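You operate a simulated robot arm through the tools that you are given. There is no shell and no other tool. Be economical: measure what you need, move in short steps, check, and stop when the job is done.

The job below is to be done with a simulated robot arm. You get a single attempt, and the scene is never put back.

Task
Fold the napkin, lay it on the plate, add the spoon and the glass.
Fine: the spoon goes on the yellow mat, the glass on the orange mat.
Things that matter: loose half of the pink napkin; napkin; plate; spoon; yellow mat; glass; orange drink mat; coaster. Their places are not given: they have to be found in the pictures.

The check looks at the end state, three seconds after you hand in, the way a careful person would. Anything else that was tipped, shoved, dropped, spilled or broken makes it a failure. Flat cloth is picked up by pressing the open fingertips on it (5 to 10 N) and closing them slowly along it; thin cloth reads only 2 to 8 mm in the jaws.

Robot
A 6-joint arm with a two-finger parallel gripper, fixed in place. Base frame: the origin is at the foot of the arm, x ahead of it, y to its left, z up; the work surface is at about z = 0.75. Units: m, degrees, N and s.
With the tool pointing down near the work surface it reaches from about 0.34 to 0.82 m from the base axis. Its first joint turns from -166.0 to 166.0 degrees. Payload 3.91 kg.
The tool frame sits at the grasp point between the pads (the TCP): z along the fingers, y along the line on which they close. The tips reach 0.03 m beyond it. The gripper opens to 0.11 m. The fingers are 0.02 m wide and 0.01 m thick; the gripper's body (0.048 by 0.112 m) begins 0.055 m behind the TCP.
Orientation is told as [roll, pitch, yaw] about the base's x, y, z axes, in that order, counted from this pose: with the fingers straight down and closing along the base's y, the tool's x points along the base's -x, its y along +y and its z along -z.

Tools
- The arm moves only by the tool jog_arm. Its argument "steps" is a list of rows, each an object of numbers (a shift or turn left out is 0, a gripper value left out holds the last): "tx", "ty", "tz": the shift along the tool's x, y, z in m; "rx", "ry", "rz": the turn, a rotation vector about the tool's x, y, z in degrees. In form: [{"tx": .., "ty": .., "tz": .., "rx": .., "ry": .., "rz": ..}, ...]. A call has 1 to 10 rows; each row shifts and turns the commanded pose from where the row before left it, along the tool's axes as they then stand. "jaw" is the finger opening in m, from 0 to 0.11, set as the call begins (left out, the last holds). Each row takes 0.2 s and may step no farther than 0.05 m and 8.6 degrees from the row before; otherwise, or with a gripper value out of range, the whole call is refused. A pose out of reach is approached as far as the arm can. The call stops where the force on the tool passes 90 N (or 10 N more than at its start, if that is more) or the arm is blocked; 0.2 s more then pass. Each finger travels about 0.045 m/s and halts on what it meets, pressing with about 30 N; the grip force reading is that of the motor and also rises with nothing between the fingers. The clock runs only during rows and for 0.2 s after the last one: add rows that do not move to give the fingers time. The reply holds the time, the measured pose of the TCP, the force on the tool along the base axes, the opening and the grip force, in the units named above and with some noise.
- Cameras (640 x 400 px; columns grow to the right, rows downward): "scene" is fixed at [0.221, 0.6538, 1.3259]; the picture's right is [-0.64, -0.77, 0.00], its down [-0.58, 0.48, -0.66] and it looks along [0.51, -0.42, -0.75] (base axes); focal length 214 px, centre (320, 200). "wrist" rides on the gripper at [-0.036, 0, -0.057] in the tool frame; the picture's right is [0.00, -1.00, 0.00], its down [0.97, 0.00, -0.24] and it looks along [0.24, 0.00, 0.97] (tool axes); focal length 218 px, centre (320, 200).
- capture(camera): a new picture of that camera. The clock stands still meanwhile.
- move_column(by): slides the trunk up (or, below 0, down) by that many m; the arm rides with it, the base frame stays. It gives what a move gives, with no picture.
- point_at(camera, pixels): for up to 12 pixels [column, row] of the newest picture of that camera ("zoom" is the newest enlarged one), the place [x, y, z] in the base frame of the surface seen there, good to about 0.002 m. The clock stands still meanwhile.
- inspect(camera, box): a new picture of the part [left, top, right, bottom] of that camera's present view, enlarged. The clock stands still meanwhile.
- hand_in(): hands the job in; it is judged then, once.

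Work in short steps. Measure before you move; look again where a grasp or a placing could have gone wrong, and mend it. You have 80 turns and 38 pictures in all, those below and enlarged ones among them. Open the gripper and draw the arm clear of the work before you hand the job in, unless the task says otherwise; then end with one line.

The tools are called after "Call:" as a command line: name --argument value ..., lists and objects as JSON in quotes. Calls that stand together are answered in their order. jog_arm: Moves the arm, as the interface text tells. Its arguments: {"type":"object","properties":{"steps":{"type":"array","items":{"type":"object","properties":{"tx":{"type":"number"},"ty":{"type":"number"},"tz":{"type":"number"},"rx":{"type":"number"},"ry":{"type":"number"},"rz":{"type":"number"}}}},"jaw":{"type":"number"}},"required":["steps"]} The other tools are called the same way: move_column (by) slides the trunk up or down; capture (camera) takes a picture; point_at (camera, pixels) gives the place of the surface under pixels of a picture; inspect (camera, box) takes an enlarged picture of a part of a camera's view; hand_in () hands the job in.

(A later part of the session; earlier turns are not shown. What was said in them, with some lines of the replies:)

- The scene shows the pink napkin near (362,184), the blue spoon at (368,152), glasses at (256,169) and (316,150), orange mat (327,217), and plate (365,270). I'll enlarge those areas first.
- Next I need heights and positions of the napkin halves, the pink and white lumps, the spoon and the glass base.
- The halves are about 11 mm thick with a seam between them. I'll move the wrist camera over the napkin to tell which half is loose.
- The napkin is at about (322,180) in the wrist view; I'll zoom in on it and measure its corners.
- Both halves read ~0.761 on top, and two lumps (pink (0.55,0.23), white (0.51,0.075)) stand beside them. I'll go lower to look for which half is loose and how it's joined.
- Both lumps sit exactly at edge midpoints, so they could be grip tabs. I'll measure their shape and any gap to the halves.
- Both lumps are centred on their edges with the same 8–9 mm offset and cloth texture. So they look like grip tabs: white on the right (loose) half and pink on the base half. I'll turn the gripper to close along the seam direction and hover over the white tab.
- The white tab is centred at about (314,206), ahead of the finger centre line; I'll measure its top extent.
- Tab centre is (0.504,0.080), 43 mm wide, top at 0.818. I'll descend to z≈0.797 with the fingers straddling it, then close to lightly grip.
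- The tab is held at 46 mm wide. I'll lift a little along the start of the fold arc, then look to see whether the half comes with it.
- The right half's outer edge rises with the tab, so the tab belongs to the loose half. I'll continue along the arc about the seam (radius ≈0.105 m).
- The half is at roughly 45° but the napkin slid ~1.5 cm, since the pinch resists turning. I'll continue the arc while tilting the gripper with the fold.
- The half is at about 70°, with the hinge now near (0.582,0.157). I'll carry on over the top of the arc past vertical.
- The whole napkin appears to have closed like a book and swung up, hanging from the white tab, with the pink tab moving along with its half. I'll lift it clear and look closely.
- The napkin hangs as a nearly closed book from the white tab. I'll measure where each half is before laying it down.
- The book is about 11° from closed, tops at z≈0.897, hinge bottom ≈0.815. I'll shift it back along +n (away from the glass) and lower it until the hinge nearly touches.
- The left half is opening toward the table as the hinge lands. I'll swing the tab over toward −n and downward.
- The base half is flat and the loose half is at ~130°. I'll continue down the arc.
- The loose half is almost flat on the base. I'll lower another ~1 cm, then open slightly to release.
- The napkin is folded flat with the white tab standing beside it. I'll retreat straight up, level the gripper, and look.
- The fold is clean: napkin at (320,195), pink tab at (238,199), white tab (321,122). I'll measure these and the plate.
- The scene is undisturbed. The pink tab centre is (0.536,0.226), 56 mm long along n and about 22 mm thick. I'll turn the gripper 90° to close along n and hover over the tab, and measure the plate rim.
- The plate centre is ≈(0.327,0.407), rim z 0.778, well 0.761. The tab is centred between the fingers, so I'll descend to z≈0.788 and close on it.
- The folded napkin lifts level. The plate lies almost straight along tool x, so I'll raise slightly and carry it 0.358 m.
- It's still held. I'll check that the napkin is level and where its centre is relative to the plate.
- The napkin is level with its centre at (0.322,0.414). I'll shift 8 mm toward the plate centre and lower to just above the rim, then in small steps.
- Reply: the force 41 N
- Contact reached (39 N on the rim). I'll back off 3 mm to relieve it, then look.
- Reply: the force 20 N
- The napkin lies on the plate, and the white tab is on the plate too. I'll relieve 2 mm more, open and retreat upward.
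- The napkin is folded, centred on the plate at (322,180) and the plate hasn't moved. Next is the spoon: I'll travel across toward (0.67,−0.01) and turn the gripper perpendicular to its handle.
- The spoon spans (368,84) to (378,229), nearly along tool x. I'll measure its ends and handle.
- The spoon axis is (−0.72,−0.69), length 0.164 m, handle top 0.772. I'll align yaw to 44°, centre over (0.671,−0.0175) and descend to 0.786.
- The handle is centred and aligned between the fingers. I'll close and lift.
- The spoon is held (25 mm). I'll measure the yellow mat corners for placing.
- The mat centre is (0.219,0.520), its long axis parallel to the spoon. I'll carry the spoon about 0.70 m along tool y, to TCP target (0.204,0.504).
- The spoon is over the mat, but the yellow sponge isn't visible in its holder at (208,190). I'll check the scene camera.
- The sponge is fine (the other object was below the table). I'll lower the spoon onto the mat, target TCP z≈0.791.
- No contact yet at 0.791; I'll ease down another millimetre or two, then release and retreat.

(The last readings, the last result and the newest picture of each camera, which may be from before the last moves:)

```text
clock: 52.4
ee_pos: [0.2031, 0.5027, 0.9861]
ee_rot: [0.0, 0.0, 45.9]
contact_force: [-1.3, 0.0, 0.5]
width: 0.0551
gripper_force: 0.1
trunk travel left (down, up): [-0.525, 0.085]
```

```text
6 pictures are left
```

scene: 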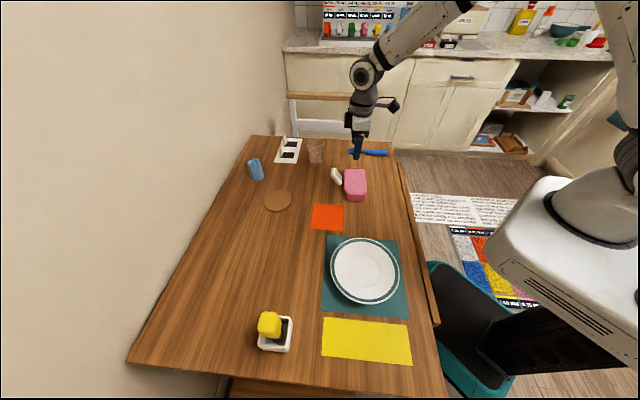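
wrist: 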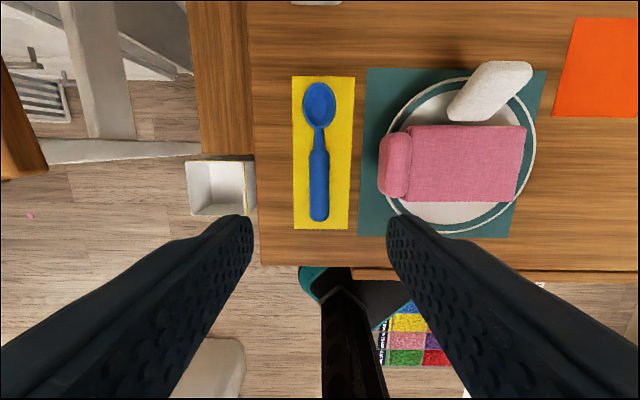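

The spoon lies fully on the yellow mat. The glass is around (0.79,0.205) and about 0.11 tall; I'll turn to yaw ≈14.5° (closing tangentially) and travel to hover near (0.70,0.18).

Call:
jog_arm --jaw 0.11 --steps '[{"rz": 7.85}, {"rz": 7.85}, {"rz": 7.85}, {"rz": 7.85}, {"tx": -0.0333, "ty": -0.0364}, {"tx": -0.0333, "ty": -0.0364}, {"tx": -0.0333, "ty": -0.0364}, {"tx": -0.0333, "ty": -0.0364}, {"tx": -0.0333, "ty": -0.0364}, {"tx": -0.0333, "ty": -0.0364}]'

Call:
jog_arm --steps '[{"tx": -0.0333, "ty": -0.0364}, {"tx": -0.0333, "ty": -0.0364}, {"tx": -0.0333, "ty": -0.0364}, {"tx": -0.0333, "ty": -0.0364}, {"tx": -0.0333, "ty": -0.0364}, {"tx": -0.0333, "ty": -0.0364}, {}]'

Call:
capture --camera "wrist"

```text
clock: 54.6
ee_pos: [0.4526, 0.3419, 0.9857]
ee_rot: [-0.1, 0.0, 14.5]
contact_force: [-0.3, -0.5, -0.2]
width: 0.11
gripper_force: 0.1
trunk travel left (down, up): [-0.525, 0.085]
```

```text
clock: 56.2
ee_pos: [0.7021, 0.1826, 0.9851]
ee_rot: [0.1, 0.0, 14.5]
contact_force: [1.0, -0.9, 0.3]
width: 0.1099
gripper_force: 0.0
trunk travel left (down, up): [-0.525, 0.085]
```

```text
5 pictures are left
```

wrist: 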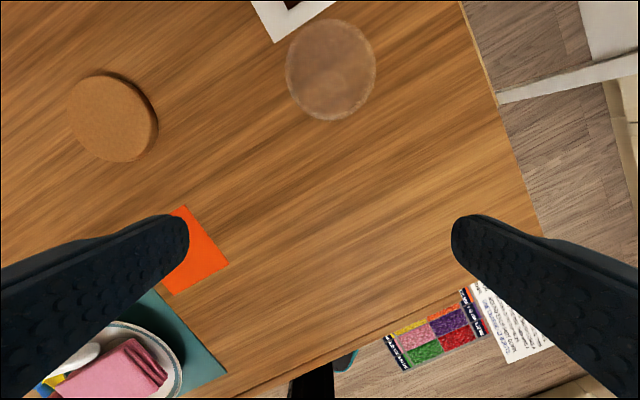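

The glass appears from above at about (331,69). I'll sample points around its rim and base.

Call:
point_at --camera "wrist" --pixels '[[288, 69], [374, 69], [331, 22], [331, 118], [331, 69], [331, 105], [300, 38], [362, 38], [300, 105], [362, 100], [280, 20], [331, 123]]'

```text
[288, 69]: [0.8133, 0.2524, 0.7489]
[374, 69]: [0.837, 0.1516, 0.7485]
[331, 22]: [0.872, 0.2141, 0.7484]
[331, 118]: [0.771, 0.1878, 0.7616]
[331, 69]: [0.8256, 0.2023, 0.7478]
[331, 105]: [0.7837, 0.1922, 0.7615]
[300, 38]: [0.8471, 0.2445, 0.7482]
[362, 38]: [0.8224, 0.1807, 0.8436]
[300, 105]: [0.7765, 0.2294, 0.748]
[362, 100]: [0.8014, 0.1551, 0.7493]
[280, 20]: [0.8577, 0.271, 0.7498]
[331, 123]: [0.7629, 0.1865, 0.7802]
```

From the ray geometry the glass centre is ≈(0.791,0.198), radius ≈0.034, rim ≈0.86. That's at the reach limit, so I'll move above it and tilt the fingers ~15° outward.

Call:
jog_arm --steps '[{"ry": -7.5}, {"ry": -7.5}, {"tx": -0.0218, "ty": -0.0018, "tz": 0.0058}, {"tx": -0.0218, "ty": -0.0018, "tz": 0.0058}, {"tx": -0.0218, "ty": -0.0018, "tz": 0.0058}, {"tx": -0.0218, "ty": -0.0018, "tz": 0.0058}, {}]'

```text
clock: 57.8
ee_pos: [0.7884, 0.1975, 0.9848]
ee_rot: [0.0, -15.0, 14.5]
contact_force: [-0.1, -0.1, -0.4]
width: 0.1099
gripper_force: 0.1
trunk travel left (down, up): [-0.525, 0.085]
```

On target at (0.788,0.1975). I'll lower to just above the rim and check centring with a picture.

Call:
jog_arm --steps '[{"tx": 0.0067, "tz": 0.037}, {"tx": 0.0097, "tz": 0.0362}, {}]'

Call:
capture --camera "wrist"

```text
clock: 58.6
ee_pos: [0.793, 0.1987, 0.9101]
ee_rot: [0.1, -14.9, 14.5]
contact_force: [0.6, 0.7, 0.5]
width: 0.1099
gripper_force: 0.1
trunk travel left (down, up): [-0.525, 0.085]
```

```text
4 pictures are left
```

wrist: 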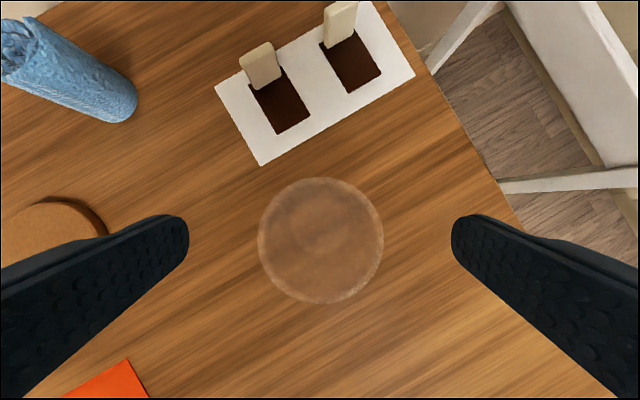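

The glass is centred between the fingers (321,240), and the geometry puts its axis within 2 mm of the TCP. I'll descend straight to z≈0.825 and close.

Call:
jog_arm --steps '[{"tx": 0.0055, "tz": 0.0205}, {"tx": 0.0055, "tz": 0.0205}, {"tx": 0.0055, "tz": 0.0205}, {"tx": 0.004, "tz": 0.0205}, {}]'

Call:
jog_arm --jaw 0.04 --steps '[{}, {}, {}, {}, {}]'

```text
clock: 59.8
ee_pos: [0.7929, 0.1993, 0.8246]
ee_rot: [-0.1, -15.0, 14.5]
contact_force: [0.3, 0.3, -0.2]
width: 0.1101
gripper_force: 0.1
trunk travel left (down, up): [-0.525, 0.085]
```

```text
clock: 61.0
ee_pos: [0.7935, 0.1997, 0.8252]
ee_rot: [0.0, -15.0, 14.5]
contact_force: [0.0, -0.1, 0.0]
width: 0.0693
gripper_force: 29.5
trunk travel left (down, up): [-0.525, 0.085]
```

The glass is gripped at 69 mm. I'll lift 6 cm straight up and check.

Call:
jog_arm --steps '[{"tx": -0.0026, "tz": -0.0097}, {"tx": -0.0052, "tz": -0.0193}, {"tx": -0.0052, "tz": -0.0193}, {"tx": -0.0026, "tz": -0.0097}, {}]'

Call:
inspect --camera "scene" --box '[260, 110, 370, 180]'

```text
clock: 62.2
ee_pos: [0.7942, 0.1994, 0.8852]
ee_rot: [-0.1, -15.1, 14.5]
contact_force: [0.2, -0.1, -1.5]
width: 0.0693
gripper_force: 29.7
trunk travel left (down, up): [-0.525, 0.085]
```

```text
5.71 times, centred on (315, 145) of scene
```

zoom: 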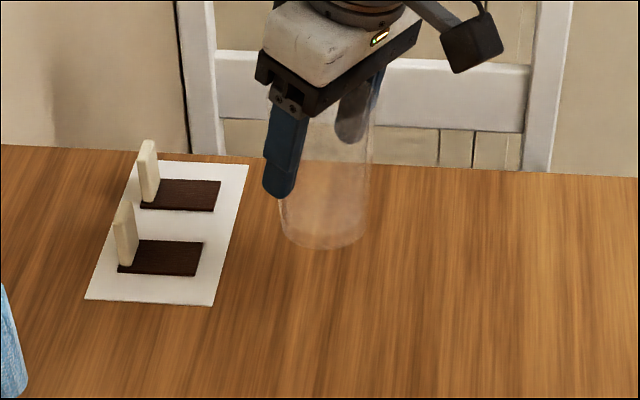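

The glass is held upright. I'll carry it level to above the orange mat centre (0.535,0.358).

Call:
jog_arm --steps '[{"tx": 0.011, "tz": -0.003, "ty": 0.011}, {"tx": 0.0213, "tz": -0.0057, "ty": 0.023}, {"tx": 0.0213, "tz": -0.0057, "ty": 0.023}, {"tx": 0.0213, "tz": -0.0057, "ty": 0.023}, {"tx": 0.0213, "tz": -0.0057, "ty": 0.023}, {"tx": 0.0213, "tz": -0.0057, "ty": 0.023}, {"tx": 0.0213, "tz": -0.0057, "ty": 0.023}, {"tx": 0.0213, "tz": -0.0057, "ty": 0.023}, {"tx": 0.0213, "tz": -0.0057, "ty": 0.023}, {"tx": 0.0213, "tz": -0.0057, "ty": 0.023}]'

Call:
jog_arm --steps '[{}, {}]'

```text
clock: 64.4
ee_pos: [0.5355, 0.3569, 0.8855]
ee_rot: [0.0, -15.0, 14.6]
contact_force: [-0.7, -0.3, -1.5]
width: 0.0695
gripper_force: 30.1
trunk travel left (down, up): [-0.525, 0.085]
```

```text
clock: 65.0
ee_pos: [0.5355, 0.3566, 0.8859]
ee_rot: [0.0, -15.0, 14.6]
contact_force: [-0.1, -0.6, -1.8]
width: 0.0693
gripper_force: 29.7
trunk travel left (down, up): [-0.525, 0.085]
```

It's over the mat. I'll lower by 57 mm, then in millimetre steps watching force.

Call:
jog_arm --steps '[{"tx": 0.0052, "tz": 0.0193}, {"tx": 0.0052, "tz": 0.0193}, {"tx": 0.0031, "tz": 0.0116}, {"tx": 0.0013, "tz": 0.0048}, {}]'

Call:
jog_arm --steps '[{"tx": 0.0004, "tz": 0.0015}, {}]'

```text
clock: 66.2
ee_pos: [0.5353, 0.3566, 0.8279]
ee_rot: [0.0, -15.0, 14.5]
contact_force: [0.0, -0.4, -1.8]
width: 0.0694
gripper_force: 30.4
trunk travel left (down, up): [-0.525, 0.085]
```

```text
clock: 66.8
ee_pos: [0.5351, 0.3571, 0.8254]
ee_rot: [0.0, -15.1, 14.5]
contact_force: [0.5, 0.4, -2.5]
width: 0.0692
gripper_force: 30.3
trunk travel left (down, up): [-0.525, 0.085]
```

Still carrying the weight (−2 N), so I'll step down another millimetre or so.

Call:
jog_arm --steps '[{"tx": 0.0003, "tz": 0.001}, {}]'

Call:
jog_arm --steps '[{"tx": 0.0002, "tz": 0.0008}, {}]'

```text
clock: 67.4
ee_pos: [0.5355, 0.3553, 0.8262]
ee_rot: [0.0, -15.0, 14.6]
contact_force: [0.5, 0.4, -2.4]
width: 0.0692
gripper_force: 30.1
trunk travel left (down, up): [-0.525, 0.085]
```

```text
clock: 68.0
ee_pos: [0.5343, 0.3581, 0.8254]
ee_rot: [0.0, -15.0, 14.6]
contact_force: [0.4, -0.4, -2.8]
width: 0.0691
gripper_force: 29.8
trunk travel left (down, up): [-0.525, 0.085]
```

No contact yet; I'll keep stepping down by about a millimetre.

Call:
jog_arm --steps '[{"tx": 0.0003, "tz": 0.001}, {}]'

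Call:
jog_arm --steps '[{"tx": 0.0002, "tz": 0.0007}, {}]'

```text
clock: 68.6
ee_pos: [0.5354, 0.3568, 0.8246]
ee_rot: [0.0, -15.1, 14.5]
contact_force: [0.9, -1.1, 5.0]
width: 0.0689
gripper_force: 30.2
trunk travel left (down, up): [-0.525, 0.085]
```

```text
clock: 69.2
ee_pos: [0.5343, 0.3574, 0.8255]
ee_rot: [0.2, -15.1, 14.4]
contact_force: [0.9, -1.1, 11.9]
width: 0.0691
gripper_force: 30.1
trunk travel left (down, up): [-0.525, 0.085]
```

Contact is made (12 N up), so I'll release fully and rise straight up clear of the rim.

Call:
jog_arm --jaw 0.11 --steps '[{}, {}, {}, {}]'

Call:
jog_arm --steps '[{"tx": -0.0026, "tz": -0.0097}, {"tx": -0.0052, "tz": -0.0193}, {"tx": -0.0078, "tz": -0.029}, {"tx": -0.0104, "tz": -0.0386}, {"tx": -0.0104, "tz": -0.0386}, {"tx": -0.0104, "tz": -0.0386}, {"tx": 0.04, "tz": -0.01}, {"tx": 0.04, "tz": -0.01}, {"tx": 0.04, "tz": -0.01}, {}]'

Call:
capture --camera "scene"

```text
clock: 70.2
ee_pos: [0.5346, 0.3568, 0.8233]
ee_rot: [0.0, -15.0, 14.5]
contact_force: [0.3, -0.3, 0.0]
width: 0.1097
gripper_force: 0.0
trunk travel left (down, up): [-0.525, 0.085]
```

```text
clock: 72.4
ee_pos: [0.4154, 0.3266, 1.0017]
ee_rot: [0.0, -15.0, 14.5]
contact_force: [0.2, -0.6, -0.2]
width: 0.1099
gripper_force: 0.0
trunk travel left (down, up): [-0.525, 0.085]
```

```text
2 pictures are left
```

scene: 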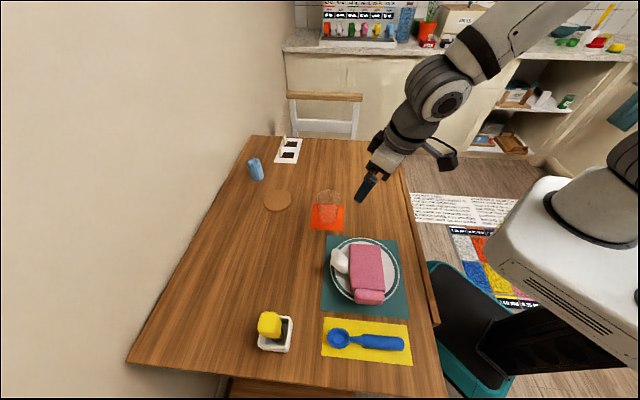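

Everything looks in place; I'll take one close check of the glass and napkin.

Call:
inspect --camera "scene" --box '[290, 180, 420, 370]'

```text
2.11 times, centred on (355, 275) of scene
```

zoom: 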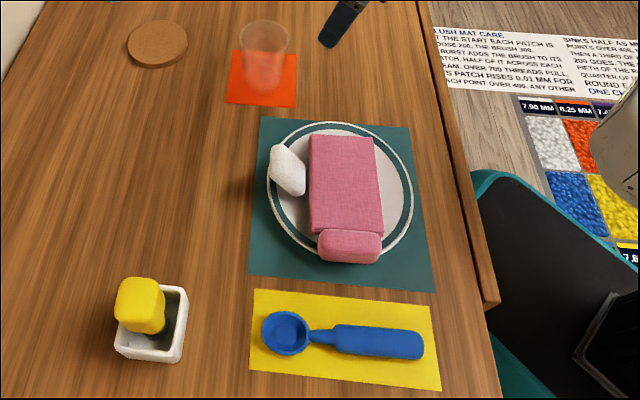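

The folded napkin is on the plate, the spoon is on the yellow mat and the glass stands upright on the orange mat. The gripper is open and clear, so I'm handing in.

Call:
hand_in

```text
The job is handed in.
```

I folded the napkin and laid it on the plate, put the spoon on the yellow mat and stood the glass on the orange mat; nothing else looked disturbed in the last picture.
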